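You operate a simulated robot arm through the tools that you are given. There is no shell and no other tool. Be economical: measure what you need, move in short steps, check, and stop when the job is done.

The job below is to be done with a simulated two-armed robot. You get a single attempt, and the scene is never put back.

## Task
Pick up the white pouch marked "pins" from the top of the pallet load with one hand, pass it to the other hand and put it on the fitting bench.

The check looks at the end state, three seconds after you hand in, the way a careful person would. Anything else that was tipped, shoved, dropped, spilled or broken makes it a failure.

## Robot
Two 7-joint arms with three-finger grippers on one trunk, on a base that drives. Base frame: it is fixed to the floor where the robot stands at the start and does not move with it; the origin is under the middle of the robot, x ahead of it, y to its left, z up; the surface under the hand at the start is at about z = 0.7. Readings come in m, rad, newtons and seconds.
The left shoulder is at the start at [0.094, 0.126, 1.063], the right one opposite. With the tool pointing down near the work surface each hand reaches from about 0.42 to 0.86 m from the robot's upright axis, wherever it stands, measured 20 degrees to its own side. Places, roughly: fitting bench [-0.8, 1, 0.9]. Payload 2.94 kg a hand.
The tool frame of a hand sits at the grasp point between the pads (the TCP): z along the fingers, y along the line on which they close. The tips reach 0.03 m beyond it. Largest opening 0.128 m; the body of the gripper starts 0.093 m behind the TCP.
Orientation is that of the tool frame in the base frame, as a unit quaternion [x, y, z, w]. With the fingers straight down and closing along the base's y, the tool's x points along the base's -x, its y along +y and its z along -z.

## Interface
- The arms move only by the tool drive_tool. It takes "left_moves", "right_moves" or both (then of equal length, played together; a hand with none holds still); each is a list of rows, each an object of numbers (a shift or turn left out is 0, a gripper value left out holds the last): "dx", "dy", "dz": the shift along the tool's x, y, z in units of 300 mm (1.0 is 300 mm); "wx", "wy", "wz": the turn, a rotation vector about the tool's x, y, z in units of 60 degrees (1.0 is 60 degrees). In form: [{"dx": .., "dy": .., "dz": .., "wx": .., "wy": .., "wz": ..}, ...]. A call has 1 to 10 rows; each row is the pose to reach, as a shift and turn from the pose commanded when the call began, along the tool's axes at that moment. "left_gripper" and "right_gripper" are, for a hand that has rows, the opening in per cent of the stroke, from 0 (shut) to 100 (fully open), set as the call begins (left out, the last holds). A call with a number of a shift or a turn outside -1 to 1 is refused whole. Each row takes 0.2 s and may step no farther than 0.05 m and 0.15 rad from the row before; otherwise, or with a gripper value out of range, the whole call is refused. A pose out of reach is approached as far as the arm can. The call stops where the force on the tool passes 40 N (or 10 N more than at its start, if that is more) or the arm is blocked; 0.2 s more then pass. The fingers move at their own pace and stop on an object; they squeeze with about 27 N. The grip force told is the motor's: it shows also when the fingers shut on nothing. Time passes only in rows, and 0.2 s behind the last, so rows that repeat a pose let the fingers close. It gives the time, the measured TCP pose, the force on the tool (base axes), the opening and the grip force at its end, in the units of the frame above (readings bear some noise), with the torque about the TCP (base axes, N m) and any sound that the robot's microphone picked up, and new pictures: "pictures" is both (left out), scene, wrist or none (wrist: the cameras of the hands that moved).
- Cameras (640 x 400 px; columns grow to the right, rows downward): "scene" is now at [0.2232, 0.0259, 1.2114]; the picture's right is [0.49, -0.87, 0.00], its down [-0.60, -0.34, -0.73] and it looks along [0.64, 0.36, -0.68] (base axes); focal length 214 px, centre (320, 200). "left" rides on the left gripper at [0.069, 0.015, -0.12] in its tool frame; the picture's right is [-0.21, 0.98, 0.00], its down [-0.82, -0.18, -0.54] and it looks along [-0.53, -0.12, 0.84] (tool axes); focal length 251 px, centre (320, 200). "right" rides on the right gripper at [0.069, -0.015, -0.12] in its tool frame; the picture's right is [0.21, 0.98, 0.00], its down [-0.82, 0.18, -0.54] and it looks along [-0.53, 0.12, 0.84] (tool axes); focal length 251 px, centre (320, 200). There is no depth. A picture from a camera that has moved, and an enlarged one, comes with that camera's place and axes in the base frame and with its lens. The place of the scene camera against the robot may be out by one fixed shift of up to 0.025 m in any direction.
- slide_trunk(by): slides the trunk up (or, below 0, down) by that many m; the arms and the scene camera ride with it, the base frame stays. It gives what a move gives, with no picture.
- drive_base(legs): drives the robot by 1 to 6 legs, each [ahead, left, turn to the left] in m, m and rad, along the robot's own axes; the way and the turn of a leg run together, so that a leg with both is an arc; at most 1.5 m and 3.142 rad a leg. The arms and the cameras ride along, it lands a little off, and it stops where it bumps. It gives what a move gives, and a new picture of the scene camera.
- head_to(pan, tilt): turns the head with the scene camera to pan (to the left, within 1.396 rad either way) and tilt (down, from -0.506 to 1.204), counted from straight ahead of the robot. It gives what a move gives, and a new picture of the scene camera.
- zoom(camera, box): a new picture of the part [left, top, right, bottom] of that camera's present view, enlarged. No time passes.
- close_job(): hands the job in; it is judged then, once.

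Go step by step. Nothing tells you exact positions but the pictures and the camera data: compare them with the known pose of the tool, close in by small moves and look again before you grip or let go. The budget is 120 turns and 260 pictures, counting those below and the enlarged ones. Unless the task says otherwise, let go and move clear before handing in.

The tools are called after ">>>" as name(argument=value, ...) on one line, values as JSON. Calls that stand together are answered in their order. drive_tool: Moves the arms, as the interface text tells. Its arguments: {"type":"object","properties":{"left_moves":{"type":"array"},"left_gripper":{"type":"number"},"right_moves":{"type":"array"},"right_gripper":{"type":"number"},"pictures":{"type":"string","enum":["both","scene","wrist","none"]}},"required":[]} The other tools are called the same way: slide_trunk (by) slides the trunk up or down; drive_base (legs) drives the base; head_to (pan, tilt) turns the head that bears the scene camera; zoom (camera, box) takes an enlarged picture of a part of a camera's view; close_job () hands the job in.

At the start:

```text
time: 0.0
left_position: [0.5458, 0.2096, 0.9662]
left_orientation: [0.0, 1.0, 0.001, 0.0]
left_contact_force: [-0.3, 0.0, 0.7]
left_ft_torque: [0.0, 0.0, -0.02]
left_grip_width: 0.1282
left_gripper_force: 0.1
right_position: [0.4523, -0.1829, 0.9679]
right_orientation: [0.0, 1.0, 0.0, -0.001]
right_contact_force: [-0.3, -0.3, -0.2]
right_ft_torque: [-0.01, 0.02, -0.01]
right_grip_width: 0.128
right_gripper_force: 0.2
trunk travel left (down, up): [-0.275, 0.272]
robot x, y, heading: [0.0001, 0.0053, 0.002]
head pan, tilt: [0.515, 0.752]
```

scene: 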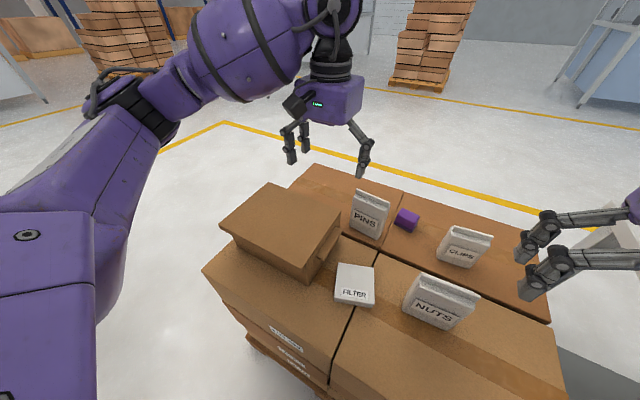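
right: 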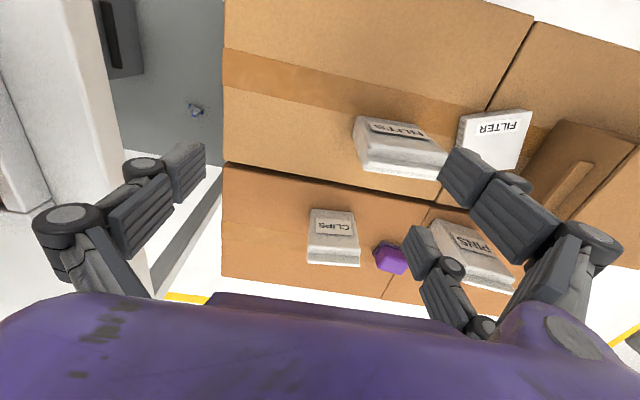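
left: 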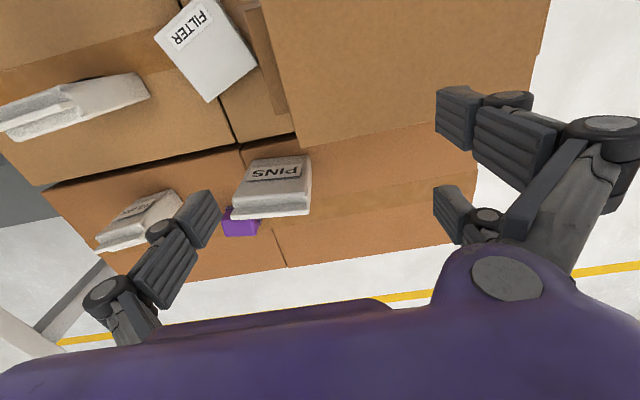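

The PINS pouch stands near the far edge of the load at about (0.64, 0.11), with a purple block right next to it. I'll zoom in on it and take a look toward the bench.

>>> zoom(camera="scene", box=[300, 160, 500, 285])

>>> zoom(camera="left", box=[180, 120, 340, 260])

>>> head_to(pan=1.396, tilt=0.4)

```text
3.20 times, centred on (400, 222) of scene
camera zoom: at [0.2232, 0.0259, 1.2114], right [0.49, -0.87, 0.0], down [-0.6, -0.34, -0.73], along [0.64, 0.36, -0.68], focal length 686 px, centre (64, 128)
```

zoom: 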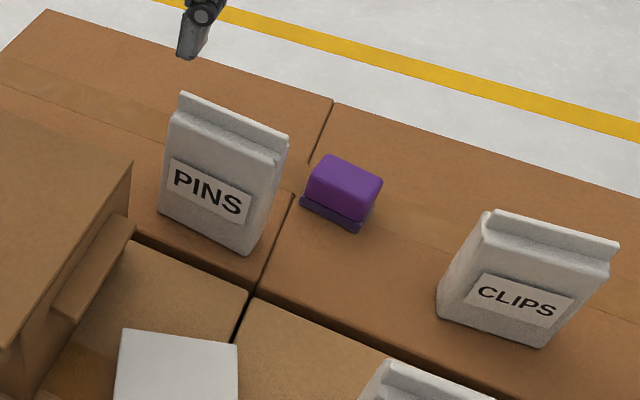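

```text
2.86 times, centred on (260, 190) of left
camera zoom: at [0.477, 0.2251, 1.0868], right [0.21, 0.98, 0.0], down [0.82, -0.18, 0.54], along [0.53, -0.12, -0.84], focal length 718 px, centre (491, 229)
```

zoom: 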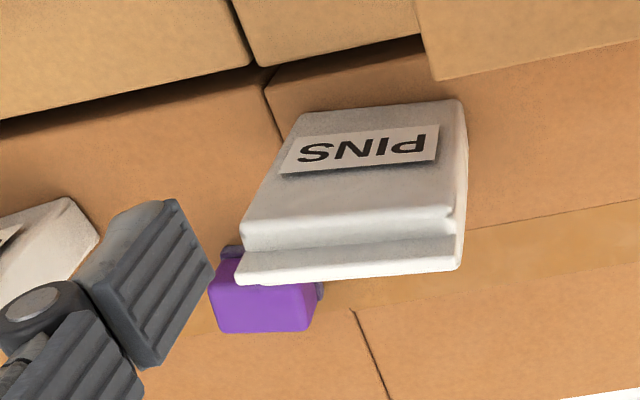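

```text
time: 1.2
left_position: [0.547, 0.2104, 0.9664]
left_orientation: [0.0, 1.0, 0.001, 0.0]
left_contact_force: [-0.6, -0.1, -0.2]
left_ft_torque: [0.0, 0.02, 0.01]
left_grip_width: 0.1283
left_gripper_force: 0.1
right_position: [0.454, -0.1821, 0.9679]
right_orientation: [0.0, 1.0, 0.0, 0.0]
right_contact_force: [0.4, 0.1, 0.1]
right_ft_torque: [0.0, 0.01, -0.02]
right_grip_width: 0.1279
right_gripper_force: 0.0
trunk travel left (down, up): [-0.275, 0.272]
robot x, y, heading: [0.0016, 0.0027, -0.003]
head pan, tilt: [1.396, 0.4]
camera scene: at [0.1673, 0.0764, 1.2427], right [0.98, -0.17, 0.0], down [-0.07, -0.38, -0.92], along [0.16, 0.91, -0.39], focal length 214 px, centre (320, 200)
```

scene: 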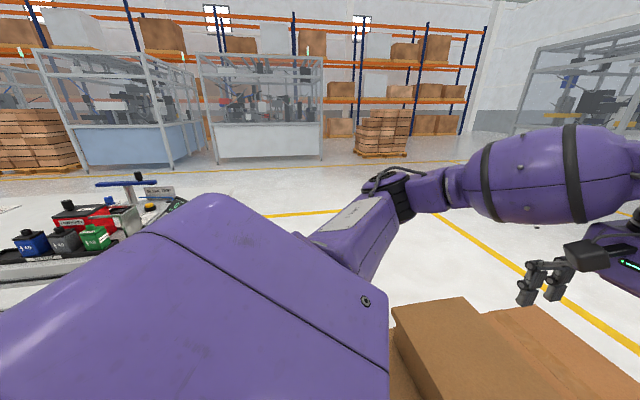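

The pouch is upright, about 0.095 m wide along y, 0.05 m thick and 0.14 m tall, and its top seal is at about (0.645, 0.124, 0.84). Before choosing hands I'll check the bench clutter.

>>> zoom(camera="scene", box=[0, 150, 240, 300])

```text
2.67 times, centred on (120, 225) of scene
camera zoom: at [0.1673, 0.0764, 1.2427], right [0.98, -0.17, 0.0], down [-0.07, -0.38, -0.92], along [0.16, 0.91, -0.39], focal length 572 px, centre (853, 133)
```

zoom: 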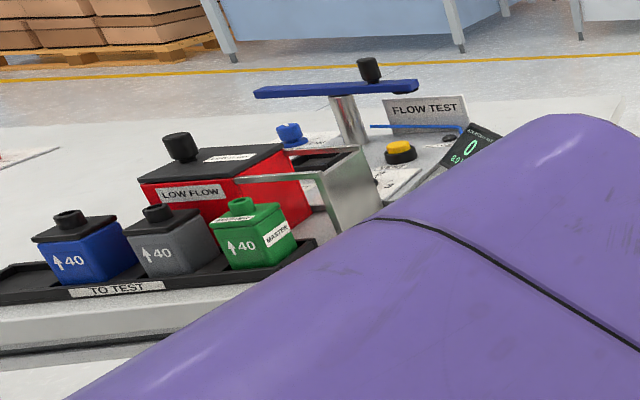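

This looks like the bench area, behind the robot on its left. I'll turn the left hand so it closes across the pouch's thickness, moving it above the pouch's left part at its present height.

>>> drive_tool(left_moves=[{"wz": 0.14, "dx": -0.04, "dy": -0.03}, {"wz": 0.28, "dx": -0.08, "dy": -0.06}, {"wz": 0.42, "dx": -0.13, "dy": -0.09}, {"wz": 0.56, "dx": -0.18, "dy": -0.12}, {"wz": 0.7, "dx": -0.23, "dy": -0.15}, {"wz": 0.84, "dx": -0.28, "dy": -0.18}, {"wz": 0.98, "dx": -0.33, "dy": -0.2}, {"wz": 0.98, "dx": -0.33, "dy": -0.2}], left_gripper=100, pictures="none")

>>> drive_tool(left_moves=[{"wz": 0.14}, {"wz": 0.28}, {"wz": 0.42}, {"wz": 0.56}, {"wz": 0.66}, {"wz": 0.66}], pictures="wrist")

>>> head_to(pan=0.3, tilt=0.75)

```text
time: 3.0
left_position: [0.6105, 0.1601, 0.9576]
left_orientation: [0.43, 0.903, 0.009, 0.003]
left_contact_force: [0.3, -0.9, 0.1]
left_ft_torque: [0.01, -0.01, 0.0]
left_grip_width: 0.128
left_gripper_force: 0.0
left hand out of reach, approached as far as the arm can: row 6, 7, 8
right_position: [0.4539, -0.1828, 0.9668]
right_orientation: [0.0, 1.0, 0.0, 0.0]
right_contact_force: [0.3, 0.1, 0.2]
right_ft_torque: [-0.01, 0.01, 0.02]
right_grip_width: 0.128
right_gripper_force: 0.1
trunk travel left (down, up): [-0.275, 0.272]
robot x, y, heading: [0.0008, -0.0007, -0.001]
head pan, tilt: [1.396, 0.4]
```

```text
time: 4.4
left_position: [0.4489, 0.0546, 0.8816]
left_orientation: [0.685, 0.727, 0.032, 0.01]
left_contact_force: [-1.4, -0.7, -0.1]
left_ft_torque: [0.05, -0.12, 0.03]
left_grip_width: 0.1277
left_gripper_force: 0.1
left hand out of reach, approached as far as the arm can: row 1, 2, 3, 4, 5, 6
right_position: [0.4507, -0.1848, 0.969]
right_orientation: [0.0, 1.0, 0.001, 0.001]
right_contact_force: [-0.9, -0.7, 1.0]
right_ft_torque: [0.08, -0.07, 0.04]
right_grip_width: 0.128
right_gripper_force: 0.0
trunk travel left (down, up): [-0.275, 0.272]
robot x, y, heading: [0.0005, 0.0013, 0.002]
head pan, tilt: [1.396, 0.4]
camera left: at [0.4522, 0.1197, 1.0047], right [0.99, -0.16, 0.05], down [-0.16, -0.85, 0.51], along [-0.03, -0.51, -0.86], focal length 251 px, centre (320, 200)
```

left: 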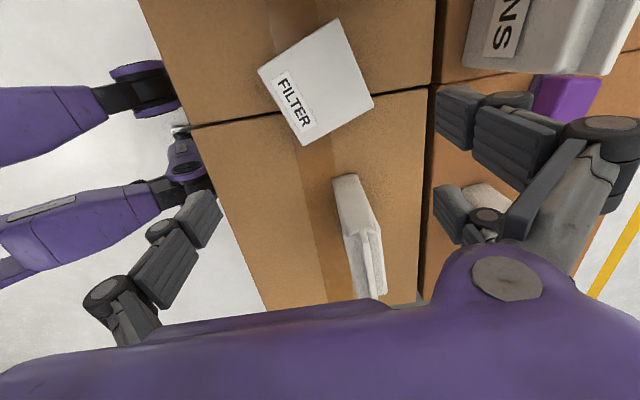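

```text
time: 5.7
left_position: [0.4516, 0.055, 0.8816]
left_orientation: [0.684, 0.729, 0.031, 0.009]
left_contact_force: [0.4, 0.1, 0.6]
left_ft_torque: [-0.03, 0.04, -0.01]
left_grip_width: 0.1279
left_gripper_force: 0.1
right_position: [0.4531, -0.1822, 0.9677]
right_orientation: [0.0, 1.0, 0.0, 0.0]
right_contact_force: [-0.8, -0.5, 0.0]
right_ft_torque: [0.02, -0.01, 0.0]
right_grip_width: 0.1279
right_gripper_force: 0.1
trunk travel left (down, up): [-0.275, 0.272]
robot x, y, heading: [0.0014, 0.0007, -0.002]
head pan, tilt: [0.3, 0.75]
camera scene: at [0.2303, 0.0098, 1.2117], right [0.3, -0.96, 0.0], down [-0.65, -0.2, -0.73], along [0.7, 0.22, -0.68], focal length 214 px, centre (320, 200)
```

scene: 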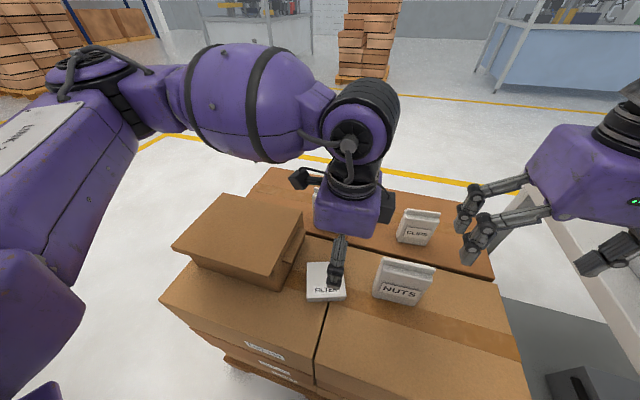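

The arm can't hold that yaw at this reach and it drifted, without touching anything. I'll turn back and grip across the pouch's 0.095 m width instead, which needs only about 8° of yaw.

>>> drive_tool(left_moves=[{"wz": -0.14}, {"wz": -0.28}, {"wz": -0.42}, {"wz": -0.56}, {"wz": -0.7}, {"wz": -0.84}, {"wz": -0.98}, {"wz": -0.98}], pictures="none")

>>> drive_tool(left_moves=[{"wz": -0.14}, {"wz": -0.28}, {"wz": -0.42}, {"wz": -0.52}, {"wz": -0.52}], pictures="both")

```text
time: 7.5
left_position: [0.4495, 0.0534, 0.8831]
left_orientation: [0.239, 0.971, 0.022, 0.024]
left_contact_force: [0.4, -0.1, -0.3]
left_ft_torque: [-0.01, 0.01, 0.0]
left_grip_width: 0.1283
left_gripper_force: 0.0
right_position: [0.4529, -0.1823, 0.9675]
right_orientation: [0.0, 1.0, 0.0, 0.0]
right_contact_force: [-0.5, 0.0, 0.3]
right_ft_torque: [0.02, 0.0, -0.04]
right_grip_width: 0.1279
right_gripper_force: 0.1
trunk travel left (down, up): [-0.275, 0.272]
robot x, y, heading: [0.0031, 0.0017, -0.001]
head pan, tilt: [0.3, 0.75]
```

```text
time: 8.7
left_position: [0.4507, 0.0523, 0.8853]
left_orientation: [-0.03, 0.999, 0.014, 0.028]
left_contact_force: [0.5, 0.3, -0.6]
left_ft_torque: [0.02, -0.02, -0.03]
left_grip_width: 0.128
left_gripper_force: 0.0
right_position: [0.4526, -0.1813, 0.9675]
right_orientation: [0.0, 1.0, -0.001, 0.0]
right_contact_force: [0.2, -0.5, 0.1]
right_ft_torque: [0.02, 0.01, 0.01]
right_grip_width: 0.128
right_gripper_force: 0.0
trunk travel left (down, up): [-0.275, 0.272]
robot x, y, heading: [0.0, 0.002, -0.0]
head pan, tilt: [0.3, 0.75]
camera scene: at [0.2303, 0.0097, 1.2116], right [0.3, -0.96, 0.0], down [-0.65, -0.2, -0.73], along [0.7, 0.22, -0.68], focal length 214 px, centre (320, 200)
camera left: at [0.3735, 0.0598, 1.0007], right [0.15, 0.99, 0.04], down [0.8, -0.15, 0.58], along [0.58, -0.06, -0.81], focal length 251 px, centre (320, 200)
```

scene: 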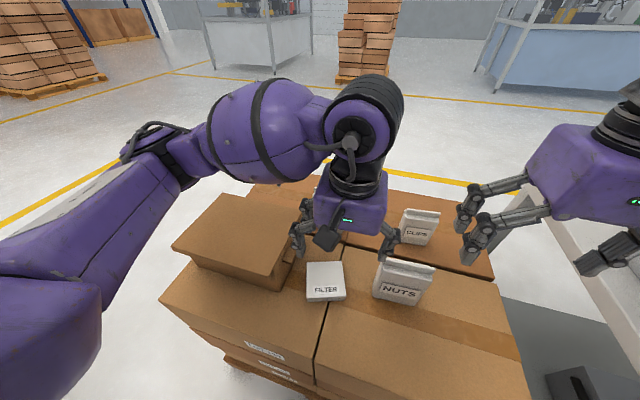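
left: 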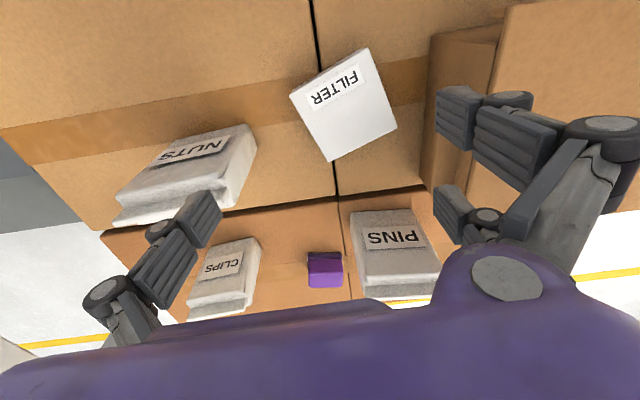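

The left hand now faces the pouch. I'll rise first, square up the tool, then move above the pouch centre at about (0.642, 0.121).

>>> drive_tool(left_moves=[{"dz": -0.14, "wz": 0.06, "wx": 0.01, "wy": 0.02}, {"dx": -0.02, "dz": -0.28, "wx": 0.029, "wy": 0.053, "wz": 0.19}, {"dx": -0.17, "dy": 0.05, "dz": -0.28, "wx": 0.029, "wy": 0.053, "wz": 0.19}, {"dx": -0.33, "dy": 0.1, "dz": -0.26, "wx": 0.029, "wy": 0.053, "wz": 0.19}, {"dx": -0.49, "dy": 0.15, "dz": -0.25, "wx": 0.029, "wy": 0.053, "wz": 0.19}, {"dx": -0.6, "dy": 0.18, "dz": -0.241, "wx": 0.029, "wy": 0.053, "wz": 0.19}, {"dx": -0.66, "dy": 0.199, "dz": -0.241, "wx": 0.029, "wy": 0.053, "wz": 0.19}, {"dx": -0.66, "dy": 0.199, "dz": -0.241, "wx": 0.029, "wy": 0.053, "wz": 0.19}])

```text
refused: row 4 steps farther than a row can; nothing moved
```

>>> drive_tool(left_moves=[{"dz": -0.14, "wz": 0.06, "wx": 0.01, "wy": 0.02}, {"dx": -0.02, "dz": -0.28, "wx": 0.029, "wy": 0.053, "wz": 0.19}, {"dx": -0.15, "dy": 0.04, "dz": -0.27, "wx": 0.029, "wy": 0.053, "wz": 0.19}, {"dx": -0.28, "dy": 0.08, "dz": -0.26, "wx": 0.029, "wy": 0.053, "wz": 0.19}, {"dx": -0.41, "dy": 0.12, "dz": -0.25, "wx": 0.029, "wy": 0.053, "wz": 0.19}, {"dx": -0.54, "dy": 0.16, "dz": -0.241, "wx": 0.029, "wy": 0.053, "wz": 0.19}, {"dx": -0.66, "dy": 0.199, "dz": -0.241, "wx": 0.029, "wy": 0.053, "wz": 0.19}, {"dx": -0.66, "dy": 0.199, "dz": -0.241, "wx": 0.029, "wy": 0.053, "wz": 0.19}])

```text
time: 10.5
left_position: [0.64, 0.1221, 0.9704]
left_orientation: [0.07, 0.998, 0.001, 0.0]
left_contact_force: [-0.4, 0.9, 0.0]
left_ft_torque: [0.0, -0.02, -0.06]
left_grip_width: 0.1282
left_gripper_force: 0.1
right_position: [0.4526, -0.1819, 0.9672]
right_orientation: [0.0, 1.0, -0.001, 0.0]
right_contact_force: [-0.2, 0.2, -0.2]
right_ft_torque: [-0.06, 0.01, 0.01]
right_grip_width: 0.1279
right_gripper_force: 0.1
trunk travel left (down, up): [-0.275, 0.272]
robot x, y, heading: [0.0001, -0.0022, 0.0]
head pan, tilt: [0.3, 0.75]
camera scene: at [0.23, 0.0097, 1.2117], right [0.3, -0.96, 0.0], down [-0.65, -0.2, -0.73], along [0.7, 0.22, -0.68], focal length 214 px, centre (320, 200)
camera left: at [0.5731, 0.1462, 1.0907], right [0.35, 0.94, 0.0], down [0.79, -0.3, 0.54], along [0.51, -0.19, -0.84], focal length 251 px, centre (320, 200)
```

scene: 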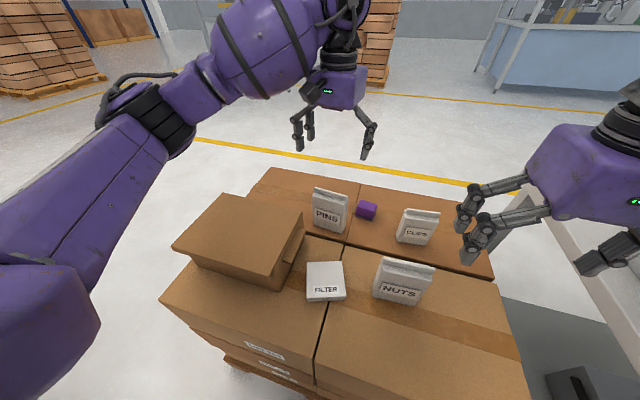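
left: 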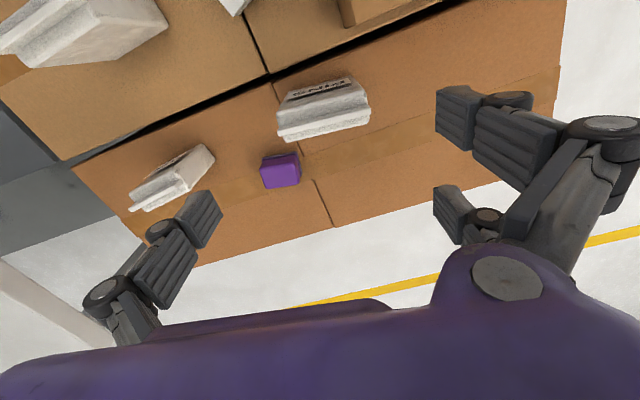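

The hand is square above the pouch, so I'll zoom in to refine the alignment.

>>> zoom(camera="left", box=[250, 50, 410, 170])

```text
3.33 times, centred on (330, 110) of left
camera zoom: at [0.5731, 0.1462, 1.0907], right [0.35, 0.94, 0.0], down [0.79, -0.3, 0.54], along [0.51, -0.19, -0.84], focal length 838 px, centre (287, 500)
```

zoom: 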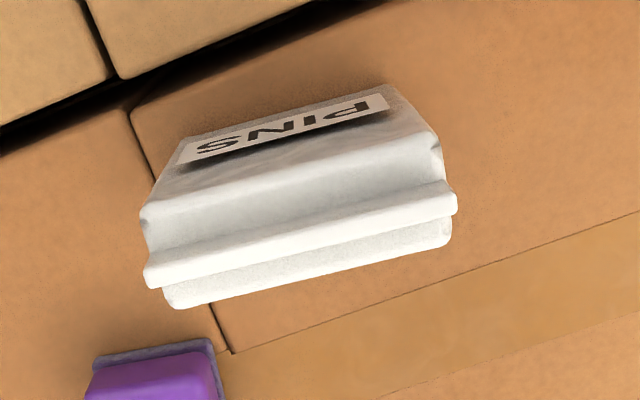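

Aligned to within a few mm. The top is at about z 0.837, so I'll descend to TCP z ≈ 0.86 first and check the fingers straddle the pouch.

>>> drive_tool(left_moves=[{"dx": -0.007, "dy": 0.007, "dz": 0.12}, {"dx": -0.007, "dy": 0.007, "dz": 0.24}, {"dx": -0.007, "dy": 0.007, "dz": 0.3}, {"dx": -0.007, "dy": 0.007, "dz": 0.36}, {"dx": -0.007, "dy": 0.007, "dz": 0.36}])

```text
time: 11.7
left_position: [0.6424, 0.1237, 0.8605]
left_orientation: [0.07, 0.998, 0.001, 0.0]
left_contact_force: [-0.2, -0.8, 0.5]
left_ft_torque: [-0.01, -0.03, -0.02]
left_grip_width: 0.1283
left_gripper_force: 0.0
right_position: [0.4525, -0.1819, 0.9672]
right_orientation: [0.0, 1.0, 0.001, 0.0]
right_contact_force: [0.4, -0.6, -0.2]
right_ft_torque: [0.04, -0.01, -0.01]
right_grip_width: 0.1279
right_gripper_force: 0.1
trunk travel left (down, up): [-0.275, 0.272]
robot x, y, heading: [-0.0011, -0.0025, 0.002]
head pan, tilt: [0.3, 0.75]
camera scene: at [0.2302, 0.0096, 1.2117], right [0.3, -0.96, 0.0], down [-0.65, -0.2, -0.73], along [0.7, 0.22, -0.68], focal length 214 px, centre (320, 200)
camera left: at [0.5754, 0.1481, 0.9812], right [0.35, 0.94, 0.0], down [0.79, -0.3, 0.54], along [0.51, -0.19, -0.84], focal length 251 px, centre (320, 200)
```

scene: 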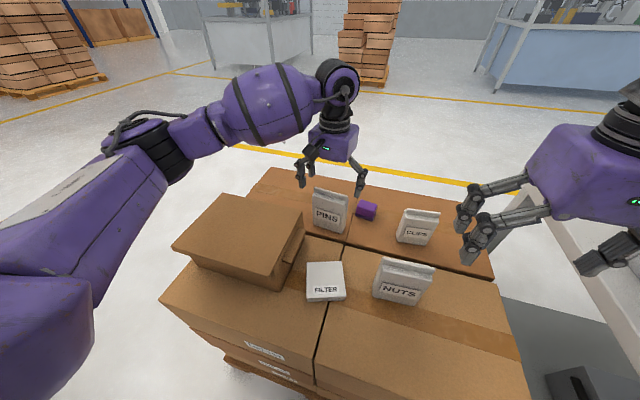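
left: 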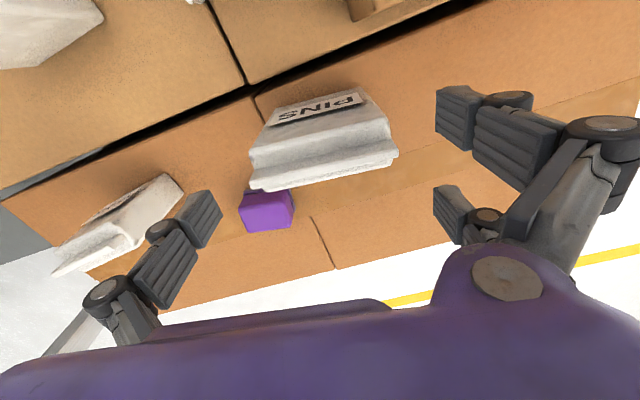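

The alignment holds, so I'll descend to TCP z ≈ 0.81 and close.

>>> drive_tool(left_moves=[{"dz": 0.06}, {"dz": 0.12}, {"dz": 0.165}, {"dz": 0.165}], pictures="wrist")

```text
time: 12.7
left_position: [0.6422, 0.1253, 0.8106]
left_orientation: [0.07, 0.998, 0.001, -0.002]
left_contact_force: [-0.1, -1.1, 0.6]
left_ft_torque: [-0.03, -0.02, -0.02]
left_grip_width: 0.1279
left_gripper_force: 0.1
right_position: [0.4535, -0.1828, 0.9686]
right_orientation: [0.0, 1.0, 0.0, 0.0]
right_contact_force: [0.6, -0.1, -0.6]
right_ft_torque: [0.0, 0.0, -0.02]
right_grip_width: 0.128
right_gripper_force: 0.1
trunk travel left (down, up): [-0.275, 0.272]
robot x, y, heading: [0.0003, -0.0014, 0.002]
head pan, tilt: [0.3, 0.75]
camera left: at [0.5754, 0.1482, 0.9318], right [0.35, 0.94, 0.0], down [0.79, -0.29, 0.54], along [0.51, -0.19, -0.84], focal length 251 px, centre (320, 200)
```

left: 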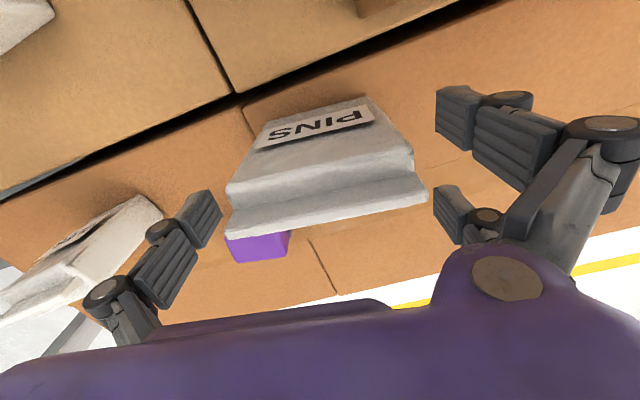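

The strip is parallel to the closing axis and centred. I'll close now.

>>> drive_tool(left_moves=[{}, {}, {}, {}], left_gripper=0, pictures="wrist")

```text
time: 13.7
left_position: [0.6434, 0.124, 0.8123]
left_orientation: [0.07, 0.998, 0.001, 0.001]
left_contact_force: [1.3, 0.9, 1.9]
left_ft_torque: [0.26, -0.02, -0.04]
left_grip_width: 0.0992
left_gripper_force: 27.3
right_position: [0.4517, -0.1827, 0.9679]
right_orientation: [-0.001, 1.0, -0.001, 0.001]
right_contact_force: [-0.1, 0.6, -0.1]
right_ft_torque: [-0.04, 0.01, -0.01]
right_grip_width: 0.1279
right_gripper_force: 0.1
trunk travel left (down, up): [-0.275, 0.272]
robot x, y, heading: [0.0013, 0.0003, -0.004]
head pan, tilt: [0.3, 0.75]
camera left: at [0.5755, 0.1482, 0.9322], right [0.35, 0.94, 0.0], down [0.79, -0.29, 0.54], along [0.51, -0.19, -0.84], focal length 251 px, centre (320, 200)
```

left: 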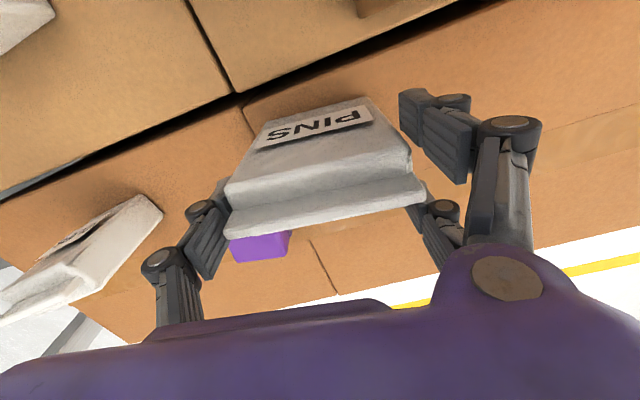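

Gripped at 0.099 m with 27 N. I'll lift straight up slowly.

>>> drive_tool(left_moves=[{"dz": -0.05}, {"dz": -0.12}, {"dz": -0.2}, {"dz": -0.3}, {"dz": -0.4}, {"dz": -0.5}, {"dz": -0.58}, {"dz": -0.58}])

```text
time: 15.5
left_position: [0.6424, 0.1233, 0.985]
left_orientation: [0.071, 0.997, 0.001, -0.001]
left_contact_force: [0.6, -0.4, -0.9]
left_ft_torque: [-0.02, 0.0, 0.02]
left_grip_width: 0.099
left_gripper_force: 27.0
right_position: [0.4531, -0.1828, 0.9688]
right_orientation: [0.0, 1.0, -0.001, 0.0]
right_contact_force: [0.0, -0.3, -0.3]
right_ft_torque: [0.02, 0.01, 0.02]
right_grip_width: 0.128
right_gripper_force: 0.0
trunk travel left (down, up): [-0.275, 0.272]
robot x, y, heading: [-0.0012, 0.0017, 0.001]
head pan, tilt: [0.3, 0.75]
camera scene: at [0.2306, 0.0098, 1.2116], right [0.3, -0.96, 0.0], down [-0.65, -0.2, -0.73], along [0.7, 0.22, -0.68], focal length 214 px, centre (320, 200)
camera left: at [0.576, 0.1476, 1.1056], right [0.35, 0.94, 0.0], down [0.79, -0.3, 0.54], along [0.51, -0.19, -0.84], focal length 251 px, centre (320, 200)
```

scene: 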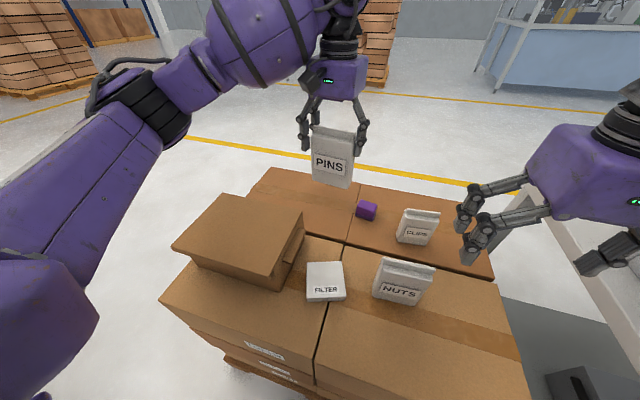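
left: 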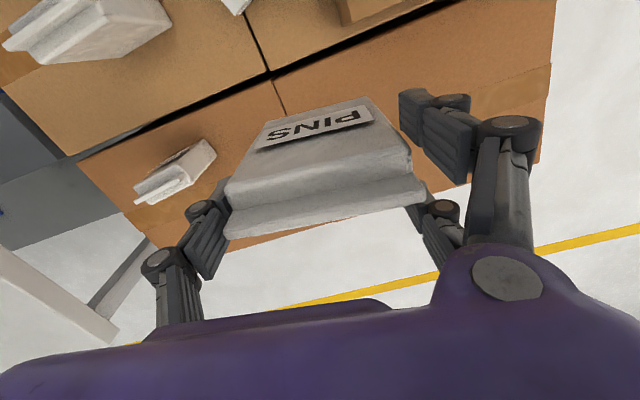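

The pouch is held securely. I'll pull the hand in and up before turning toward the bench, and do the same a little with the right hand.

>>> drive_tool(left_moves=[{"dx": 0.1, "dz": -0.08}, {"dx": 0.22, "dz": -0.16}, {"dx": 0.34, "dz": -0.22}, {"dx": 0.46, "dz": -0.27}, {"dx": 0.52, "dz": -0.27}, {"dx": 0.52, "dz": -0.27}], right_moves=[{"dz": -0.05}, {"dz": -0.12}, {"dz": -0.19}, {"dz": -0.26}, {"dz": -0.3}, {"dz": -0.3}], pictures="none")

>>> head_to(pan=-1.1, tilt=0.6)

>>> head_to(pan=1.39, tilt=0.7)

```text
time: 16.9
left_position: [0.488, 0.1458, 1.0674]
left_orientation: [0.07, 0.998, 0.001, -0.001]
left_contact_force: [0.4, -0.1, -1.2]
left_ft_torque: [0.0, 0.0, 0.02]
left_grip_width: 0.0987
left_gripper_force: 27.2
right_position: [0.4541, -0.1823, 1.0578]
right_orientation: [0.0, 1.0, 0.0, 0.0]
right_contact_force: [0.1, -0.4, -1.0]
right_ft_torque: [0.01, 0.03, 0.01]
right_grip_width: 0.1281
right_gripper_force: 0.1
trunk travel left (down, up): [-0.275, 0.272]
robot x, y, heading: [-0.0008, -0.0043, -0.002]
head pan, tilt: [0.3, 0.75]
```

```text
time: 18.4
left_position: [0.4868, 0.1454, 1.0682]
left_orientation: [0.07, 0.998, 0.001, -0.001]
left_contact_force: [0.6, -0.2, -2.5]
left_ft_torque: [0.0, -0.01, -0.04]
left_grip_width: 0.0989
left_gripper_force: 27.1
right_position: [0.4524, -0.1821, 1.057]
right_orientation: [0.0, 1.0, -0.001, 0.0]
right_contact_force: [0.3, -1.0, 0.1]
right_ft_torque: [-0.02, 0.02, 0.03]
right_grip_width: 0.1281
right_gripper_force: 0.0
trunk travel left (down, up): [-0.275, 0.272]
robot x, y, heading: [-0.0008, 0.0037, 0.002]
head pan, tilt: [-1.1, 0.6]
camera scene: at [0.1914, -0.0935, 1.2245], right [-0.89, -0.45, 0.0], down [-0.26, 0.5, -0.83], along [0.38, -0.73, -0.56], focal length 214 px, centre (320, 200)
```

scene: 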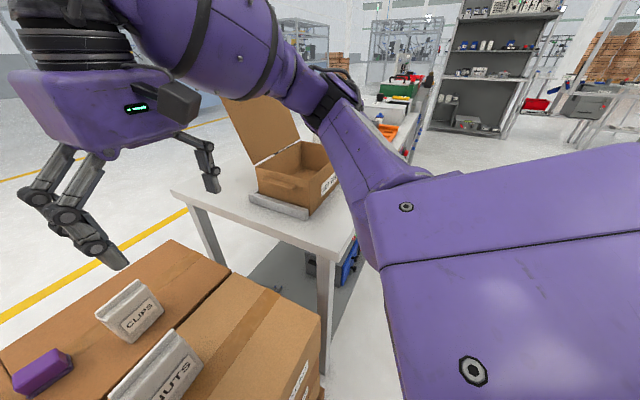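

```text
time: 20.7
left_position: [0.4874, 0.1451, 1.0669]
left_orientation: [0.07, 0.998, 0.001, 0.0]
left_contact_force: [-0.2, -0.3, -1.2]
left_ft_torque: [0.01, -0.01, -0.03]
left_grip_width: 0.0988
left_gripper_force: 27.1
right_position: [0.4521, -0.1838, 1.057]
right_orientation: [0.0, 1.0, 0.0, -0.001]
right_contact_force: [0.1, -0.4, 0.2]
right_ft_torque: [0.01, -0.01, -0.04]
right_grip_width: 0.1278
right_gripper_force: 0.1
trunk travel left (down, up): [-0.275, 0.272]
robot x, y, heading: [0.0002, -0.0019, 0.002]
head pan, tilt: [1.389, 0.7]
camera scene: at [0.1666, 0.0688, 1.2159], right [0.98, -0.18, 0.0], down [-0.12, -0.63, -0.76], along [0.14, 0.75, -0.64], focal length 214 px, centre (320, 200)
```

scene: 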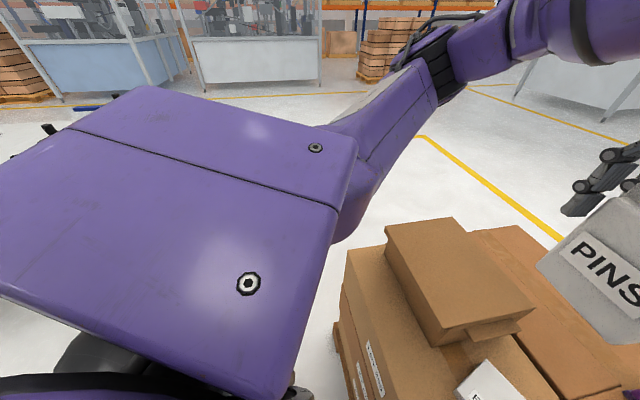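

The right side has a separate packing table, and the bench is behind the robot on its left. I'll back off slightly, turn left in place and look.

>>> drive_base(legs=[[-0.1, 0, 0], [0, 0, 0.8]])

```text
time: 23.9
left_position: [0.1376, 0.4519, 1.0675]
left_orientation: [-0.323, 0.946, 0.001, -0.001]
left_contact_force: [0.0, -0.3, 0.2]
left_ft_torque: [0.02, 0.02, 0.01]
left_grip_width: 0.0001
left_gripper_force: 3.7
right_position: [0.3477, 0.197, 1.0583]
right_orientation: [-0.389, 0.921, 0.0, 0.0]
right_contact_force: [0.4, 0.1, -0.2]
right_ft_torque: [0.06, 0.01, 0.01]
right_grip_width: 0.1282
right_gripper_force: 0.0
trunk travel left (down, up): [-0.275, 0.272]
robot x, y, heading: [-0.0993, -0.002, 0.799]
head pan, tilt: [1.389, 0.7]
camera scene: at [-0.0404, 0.1565, 1.2159], right [0.82, 0.58, 0.0], down [0.37, -0.53, -0.76], along [-0.44, 0.62, -0.64], focal length 214 px, centre (320, 200)
```

scene: 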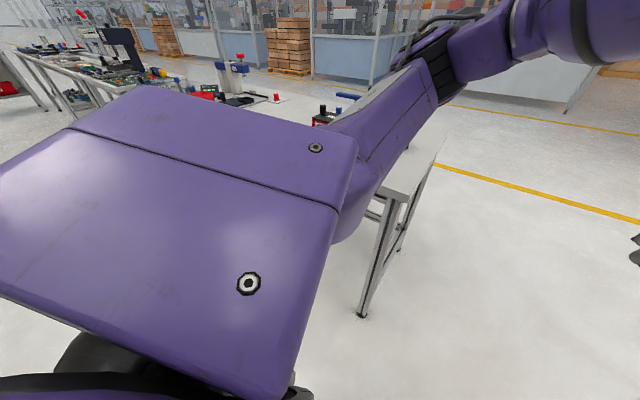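

The left gripper has closed to nothing, so the pouch slipped out during the drive. I'll look for it.

>>> head_to(pan=-0.6, tilt=0.9)

>>> head_to(pan=0.2, tilt=1.0)

```text
time: 25.9
left_position: [0.1358, 0.4512, 1.0685]
left_orientation: [-0.323, 0.946, 0.001, -0.002]
left_contact_force: [-0.6, 0.9, 0.3]
left_ft_torque: [0.04, -0.04, -0.02]
left_grip_width: 0.0002
left_gripper_force: 3.1
right_position: [0.3479, 0.1961, 1.0576]
right_orientation: [-0.388, 0.922, 0.0, 0.0]
right_contact_force: [-0.2, 0.3, -0.2]
right_ft_torque: [-0.01, -0.02, 0.02]
right_grip_width: 0.1279
right_gripper_force: 0.0
trunk travel left (down, up): [-0.275, 0.272]
robot x, y, heading: [-0.0987, -0.0007, 0.798]
head pan, tilt: [-0.6, 0.901]
camera scene: at [0.0829, 0.102, 1.1997], right [0.2, -0.98, 0.0], down [-0.77, -0.15, -0.62], along [0.61, 0.12, -0.78], focal length 214 px, centre (320, 200)
```

scene: 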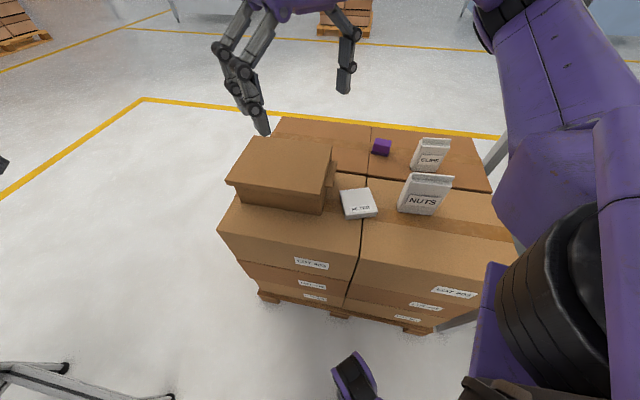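

```text
time: 27.0
left_position: [0.1369, 0.4503, 1.0675]
left_orientation: [-0.323, 0.946, 0.001, -0.001]
left_contact_force: [-0.3, -0.2, -0.4]
left_ft_torque: [0.0, 0.0, 0.02]
left_grip_width: 0.0
left_gripper_force: 3.7
right_position: [0.3467, 0.197, 1.0576]
right_orientation: [-0.388, 0.922, 0.0, 0.0]
right_contact_force: [-0.5, 0.4, 0.3]
right_ft_torque: [-0.03, 0.0, -0.03]
right_grip_width: 0.1279
right_gripper_force: 0.1
trunk travel left (down, up): [-0.275, 0.272]
robot x, y, heading: [-0.098, -0.0022, 0.799]
head pan, tilt: [0.201, 1.0]
camera scene: at [0.0466, 0.1457, 1.1925], right [0.84, -0.54, 0.0], down [-0.46, -0.71, -0.54], along [0.29, 0.45, -0.84], focal length 214 px, centre (320, 200)
```

scene: 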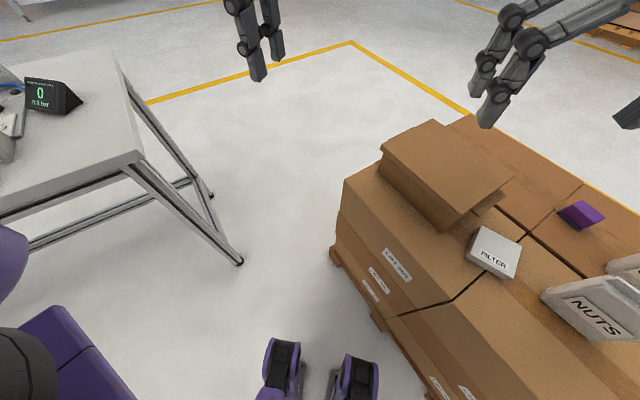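

The pallet looks undisturbed, but the pouch isn't in view, so I'll scan further.

>>> head_to(pan=0.75, tilt=0.9)

>>> head_to(pan=0.2, tilt=0.4)

>>> head_to(pan=-0.2, tilt=1.2)

```text
time: 28.0
left_position: [0.1379, 0.4501, 1.0663]
left_orientation: [-0.323, 0.946, 0.001, -0.001]
left_contact_force: [-0.1, 0.1, 0.7]
left_ft_torque: [-0.03, 0.02, 0.01]
left_grip_width: 0.0001
left_gripper_force: 2.8
right_position: [0.3479, 0.1959, 1.0576]
right_orientation: [-0.389, 0.921, 0.0, 0.0]
right_contact_force: [0.4, 0.5, 0.5]
right_ft_torque: [0.0, 0.0, -0.02]
right_grip_width: 0.1281
right_gripper_force: 0.0
trunk travel left (down, up): [-0.275, 0.272]
robot x, y, heading: [-0.1006, 0.0003, 0.798]
head pan, tilt: [0.75, 0.901]
camera scene: at [0.0106, 0.1626, 1.1997], right [1.0, -0.02, 0.0], down [-0.02, -0.78, -0.62], along [0.01, 0.62, -0.78], focal length 214 px, centre (320, 200)
```

scene: 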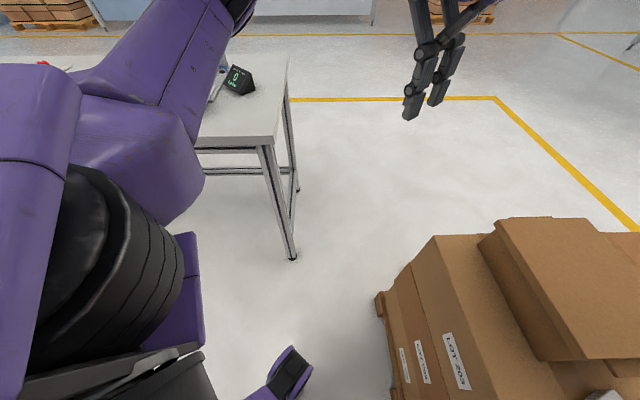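

```text
time: 28.9
left_position: [0.1363, 0.4506, 1.0677]
left_orientation: [-0.323, 0.946, 0.001, -0.001]
left_contact_force: [0.7, -0.3, -0.3]
left_ft_torque: [-0.01, -0.01, 0.01]
left_grip_width: 0.0001
left_gripper_force: 2.7
right_position: [0.3476, 0.1969, 1.0572]
right_orientation: [-0.388, 0.922, 0.001, 0.0]
right_contact_force: [0.1, 0.1, 0.3]
right_ft_torque: [-0.03, -0.02, 0.0]
right_grip_width: 0.1277
right_gripper_force: 0.1
trunk travel left (down, up): [-0.275, 0.272]
robot x, y, heading: [-0.0982, -0.0042, 0.795]
head pan, tilt: [0.201, 0.4]
camera scene: at [0.0589, 0.1651, 1.2427], right [0.84, -0.54, 0.0], down [-0.21, -0.33, -0.92], along [0.5, 0.77, -0.39], focal length 214 px, centre (320, 200)
```

scene: 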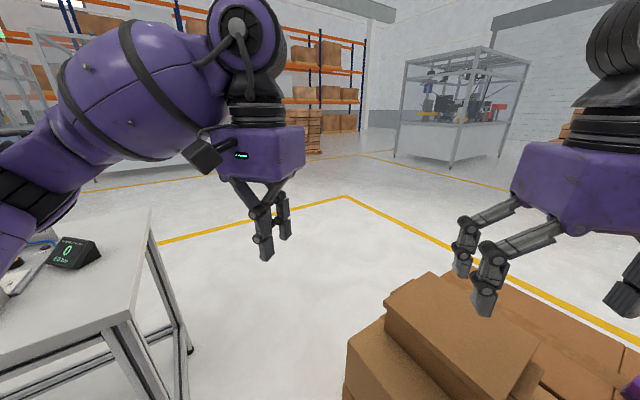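

```text
time: 30.1
left_position: [0.1376, 0.4512, 1.0674]
left_orientation: [-0.323, 0.946, 0.0, -0.001]
left_contact_force: [-0.3, -0.6, -0.7]
left_ft_torque: [0.03, 0.01, -0.01]
left_grip_width: 0.0
left_gripper_force: 2.9
right_position: [0.3475, 0.1964, 1.0578]
right_orientation: [-0.388, 0.921, -0.001, 0.0]
right_contact_force: [-0.2, -0.6, -0.4]
right_ft_torque: [0.0, 0.0, 0.01]
right_grip_width: 0.1279
right_gripper_force: 0.0
trunk travel left (down, up): [-0.275, 0.272]
robot x, y, heading: [-0.101, 0.0011, 0.799]
head pan, tilt: [-0.201, 1.201]
camera scene: at [0.0551, 0.1186, 1.18], right [0.56, -0.83, 0.0], down [-0.77, -0.52, -0.36], along [0.3, 0.2, -0.93], focal length 214 px, centre (320, 200)
```

scene: 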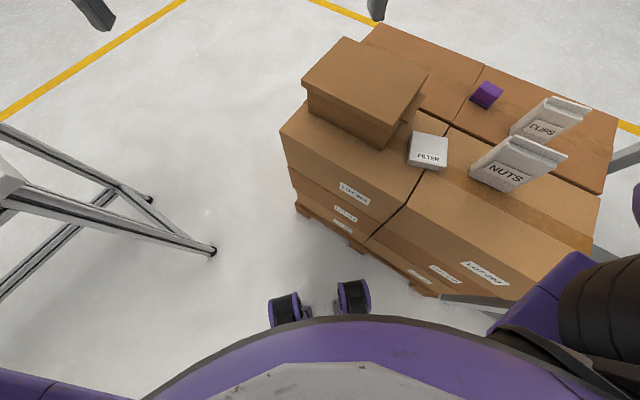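

Still not seen, so I'll look to the right and to the far left.

>>> head_to(pan=-1.2, tilt=0.95)

>>> head_to(pan=1.39, tilt=1.1)

>>> drive_tool(left_moves=[{}], right_moves=[{}], left_gripper=100, pictures="wrist")

```text
time: 31.4
left_position: [0.1365, 0.4501, 1.0673]
left_orientation: [-0.323, 0.946, 0.001, 0.0]
left_contact_force: [-0.2, -0.3, 0.3]
left_ft_torque: [-0.01, -0.02, 0.01]
left_grip_width: 0.0
left_gripper_force: 3.1
right_position: [0.3465, 0.1979, 1.0585]
right_orientation: [-0.388, 0.921, 0.0, 0.0]
right_contact_force: [-0.3, 0.4, 0.5]
right_ft_torque: [0.02, 0.01, -0.03]
right_grip_width: 0.1281
right_gripper_force: 0.0
trunk travel left (down, up): [-0.275, 0.272]
robot x, y, heading: [-0.0992, 0.0019, 0.797]
head pan, tilt: [-1.201, 0.949]
camera scene: at [0.0758, 0.0587, 1.1961], right [-0.39, -0.92, 0.0], down [-0.75, 0.32, -0.58], along [0.54, -0.23, -0.81], focal length 214 px, centre (320, 200)
```

scene: 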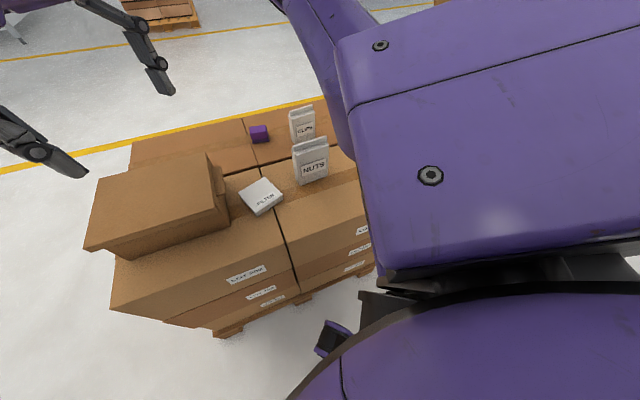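

```text
time: 33.7
left_position: [0.137, 0.4517, 1.0685]
left_orientation: [-0.324, 0.946, 0.0, -0.001]
left_contact_force: [0.1, -1.0, -0.9]
left_ft_torque: [0.0, 0.03, 0.02]
left_grip_width: 0.0001
left_gripper_force: 2.7
right_position: [0.3484, 0.1963, 1.0573]
right_orientation: [-0.389, 0.921, -0.001, 0.0]
right_contact_force: [0.0, 0.7, -0.1]
right_ft_torque: [0.01, -0.02, -0.01]
right_grip_width: 0.128
right_gripper_force: 0.0
trunk travel left (down, up): [-0.275, 0.272]
robot x, y, heading: [-0.0964, -0.0015, 0.797]
head pan, tilt: [1.389, 1.1]
camera scene: at [-0.0276, 0.1386, 1.1859], right [0.82, 0.58, 0.0], down [0.52, -0.73, -0.45], along [-0.26, 0.37, -0.89], focal length 214 px, centre (320, 200)
```

scene: 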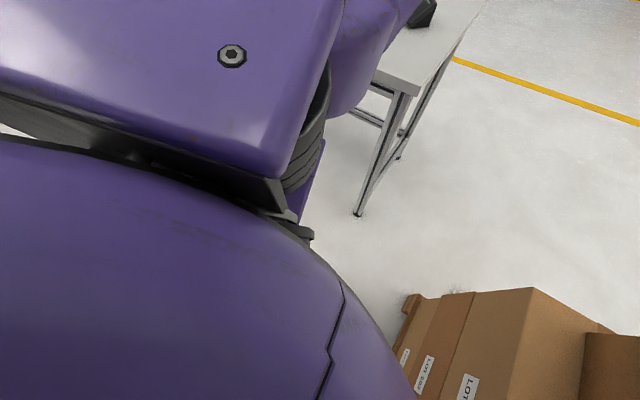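

```text
time: 34.1
left_position: [0.137, 0.4509, 1.0689]
left_orientation: [-0.323, 0.947, 0.001, -0.001]
left_contact_force: [-0.2, 1.0, 0.3]
left_ft_torque: [-0.04, -0.01, -0.02]
left_grip_width: 0.0253
left_gripper_force: 0.1
right_position: [0.3483, 0.1969, 1.0576]
right_orientation: [-0.388, 0.922, 0.001, 0.0]
right_contact_force: [-0.4, 0.8, 0.2]
right_ft_torque: [0.01, -0.04, 0.0]
right_grip_width: 0.128
right_gripper_force: 0.1
trunk travel left (down, up): [-0.275, 0.272]
robot x, y, heading: [-0.0981, -0.0006, 0.796]
head pan, tilt: [1.389, 1.1]
camera right: at [0.3104, 0.1365, 1.1773], right [-0.85, 0.53, 0.0], down [0.44, 0.71, 0.54], along [0.29, 0.46, -0.84], focal length 251 px, centre (320, 200)
camera left: at [0.0726, 0.4203, 1.1879], right [-0.43, 0.9, 0.0], down [0.76, 0.36, 0.54], along [0.49, 0.23, -0.84], focal length 251 px, centre (320, 200)
```

right: 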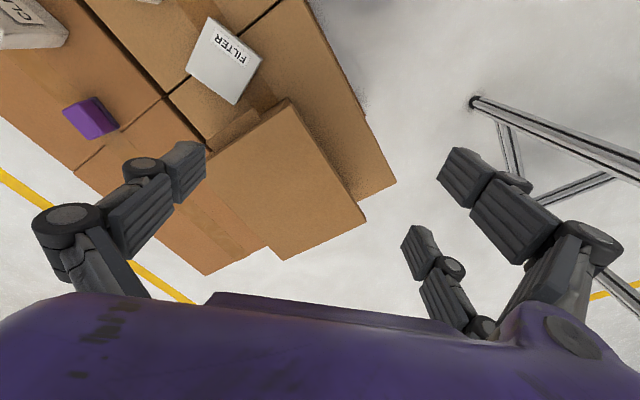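
left: 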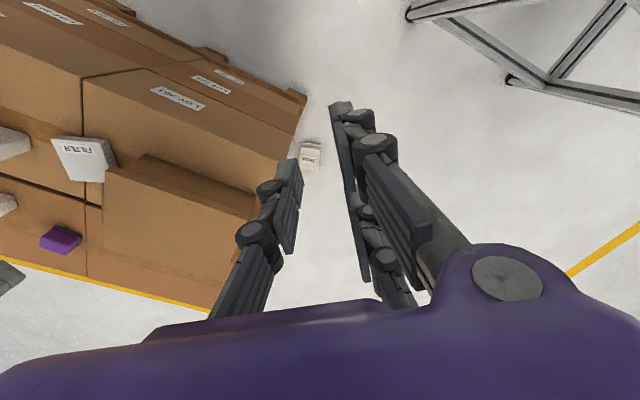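

Found it: the pouch is on the floor just left of the pallet, at about (0.52, 0.58). I'll zoom in to see how it lies.

>>> zoom(camera="left", box=[260, 110, 380, 190])

>>> head_to(pan=-0.1, tilt=0.75)

```text
5.00 times, centred on (320, 150) of left
camera zoom: at [0.0726, 0.4203, 1.1879], right [-0.43, 0.9, 0.0], down [0.76, 0.36, 0.54], along [0.49, 0.23, -0.84], focal length 1257 px, centre (320, 450)
```

zoom: 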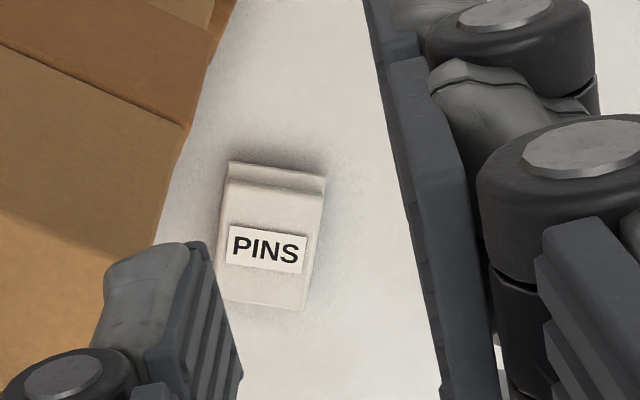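

```text
time: 35.7
left_position: [0.1359, 0.451, 1.0688]
left_orientation: [-0.323, 0.947, 0.001, -0.001]
left_contact_force: [-0.2, -0.4, 0.9]
left_ft_torque: [-0.01, 0.0, -0.01]
left_grip_width: 0.128
left_gripper_force: 0.0
right_position: [0.348, 0.1962, 1.0567]
right_orientation: [-0.388, 0.922, 0.0, 0.0]
right_contact_force: [-0.2, 0.5, 0.2]
right_ft_torque: [-0.03, -0.01, 0.0]
right_grip_width: 0.1278
right_gripper_force: 0.1
trunk travel left (down, up): [-0.275, 0.272]
robot x, y, heading: [-0.097, 0.0022, 0.797]
head pan, tilt: [-0.099, 0.75]
camera scene: at [0.0722, 0.1405, 1.2116], right [0.64, -0.77, 0.0], down [-0.52, -0.44, -0.73], along [0.56, 0.47, -0.68], focal length 214 px, centre (320, 200)
```

scene: 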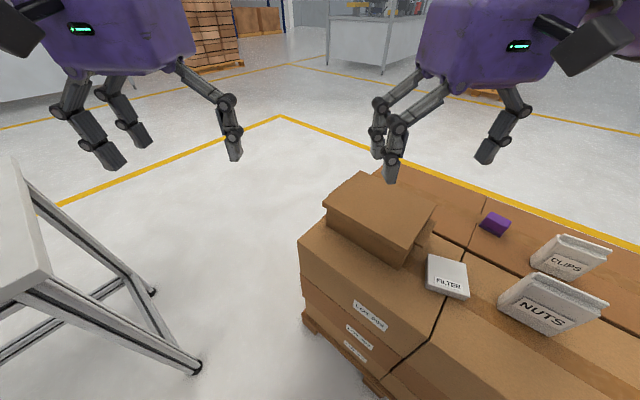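

The pouch lies flat on the floor, label up, with its centre at about (0.546, 0.586), its seal end toward −x and its axis at about 16°. It slipped because I had gripped only the wide seal strip. I'll turn back to heading 0 and sidestep left so the left arm can reach it.

>>> drive_base(legs=[[0, 0, -0.8], [0.1, 0, 0], [0, 0.15, 0]])

>>> head_to(pan=1.0, tilt=0.9)

```text
time: 40.5
left_position: [0.4868, 0.2952, 1.0677]
left_orientation: [0.069, 0.998, 0.001, 0.0]
left_contact_force: [0.7, 0.0, 0.4]
left_ft_torque: [0.0, 0.0, 0.01]
left_grip_width: 0.1277
left_gripper_force: 0.0
right_position: [0.4531, -0.0321, 1.0585]
right_orientation: [-0.002, 1.0, 0.0, 0.0]
right_contact_force: [0.8, -0.3, 0.2]
right_ft_torque: [-0.02, 0.01, 0.0]
right_grip_width: 0.1282
right_gripper_force: 0.2
trunk travel left (down, up): [-0.275, 0.272]
robot x, y, heading: [0.0015, 0.1476, 0.003]
head pan, tilt: [-0.099, 0.75]
camera scene: at [0.2333, 0.127, 1.2116], right [-0.1, -1.0, 0.0], down [-0.68, 0.07, -0.73], along [0.73, -0.07, -0.68], focal length 214 px, centre (320, 200)
```

scene: 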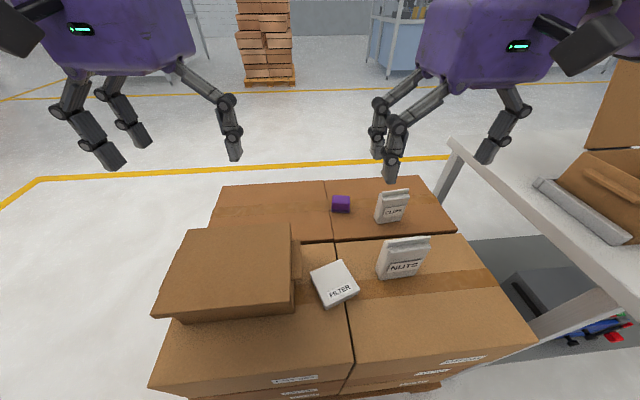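

```text
time: 41.8
left_position: [0.4871, 0.2963, 1.0673]
left_orientation: [0.07, 0.998, 0.001, 0.0]
left_contact_force: [-0.1, 0.4, 0.4]
left_ft_torque: [0.03, -0.01, -0.02]
left_grip_width: 0.128
left_gripper_force: 0.1
right_position: [0.4528, -0.0326, 1.0579]
right_orientation: [-0.001, 1.0, -0.001, 0.0]
right_contact_force: [0.7, -0.3, 0.0]
right_ft_torque: [0.0, 0.0, -0.02]
right_grip_width: 0.1282
right_gripper_force: 0.1
trunk travel left (down, up): [-0.275, 0.272]
robot x, y, heading: [-0.0012, 0.1509, 0.001]
head pan, tilt: [1.0, 0.901]
camera scene: at [0.1915, 0.1984, 1.1997], right [0.84, -0.54, 0.0], down [-0.42, -0.66, -0.62], along [0.33, 0.52, -0.78], focal length 214 px, centre (320, 200)
```

scene: 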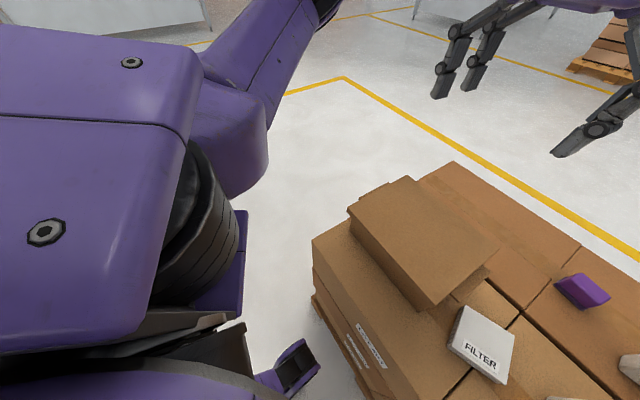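

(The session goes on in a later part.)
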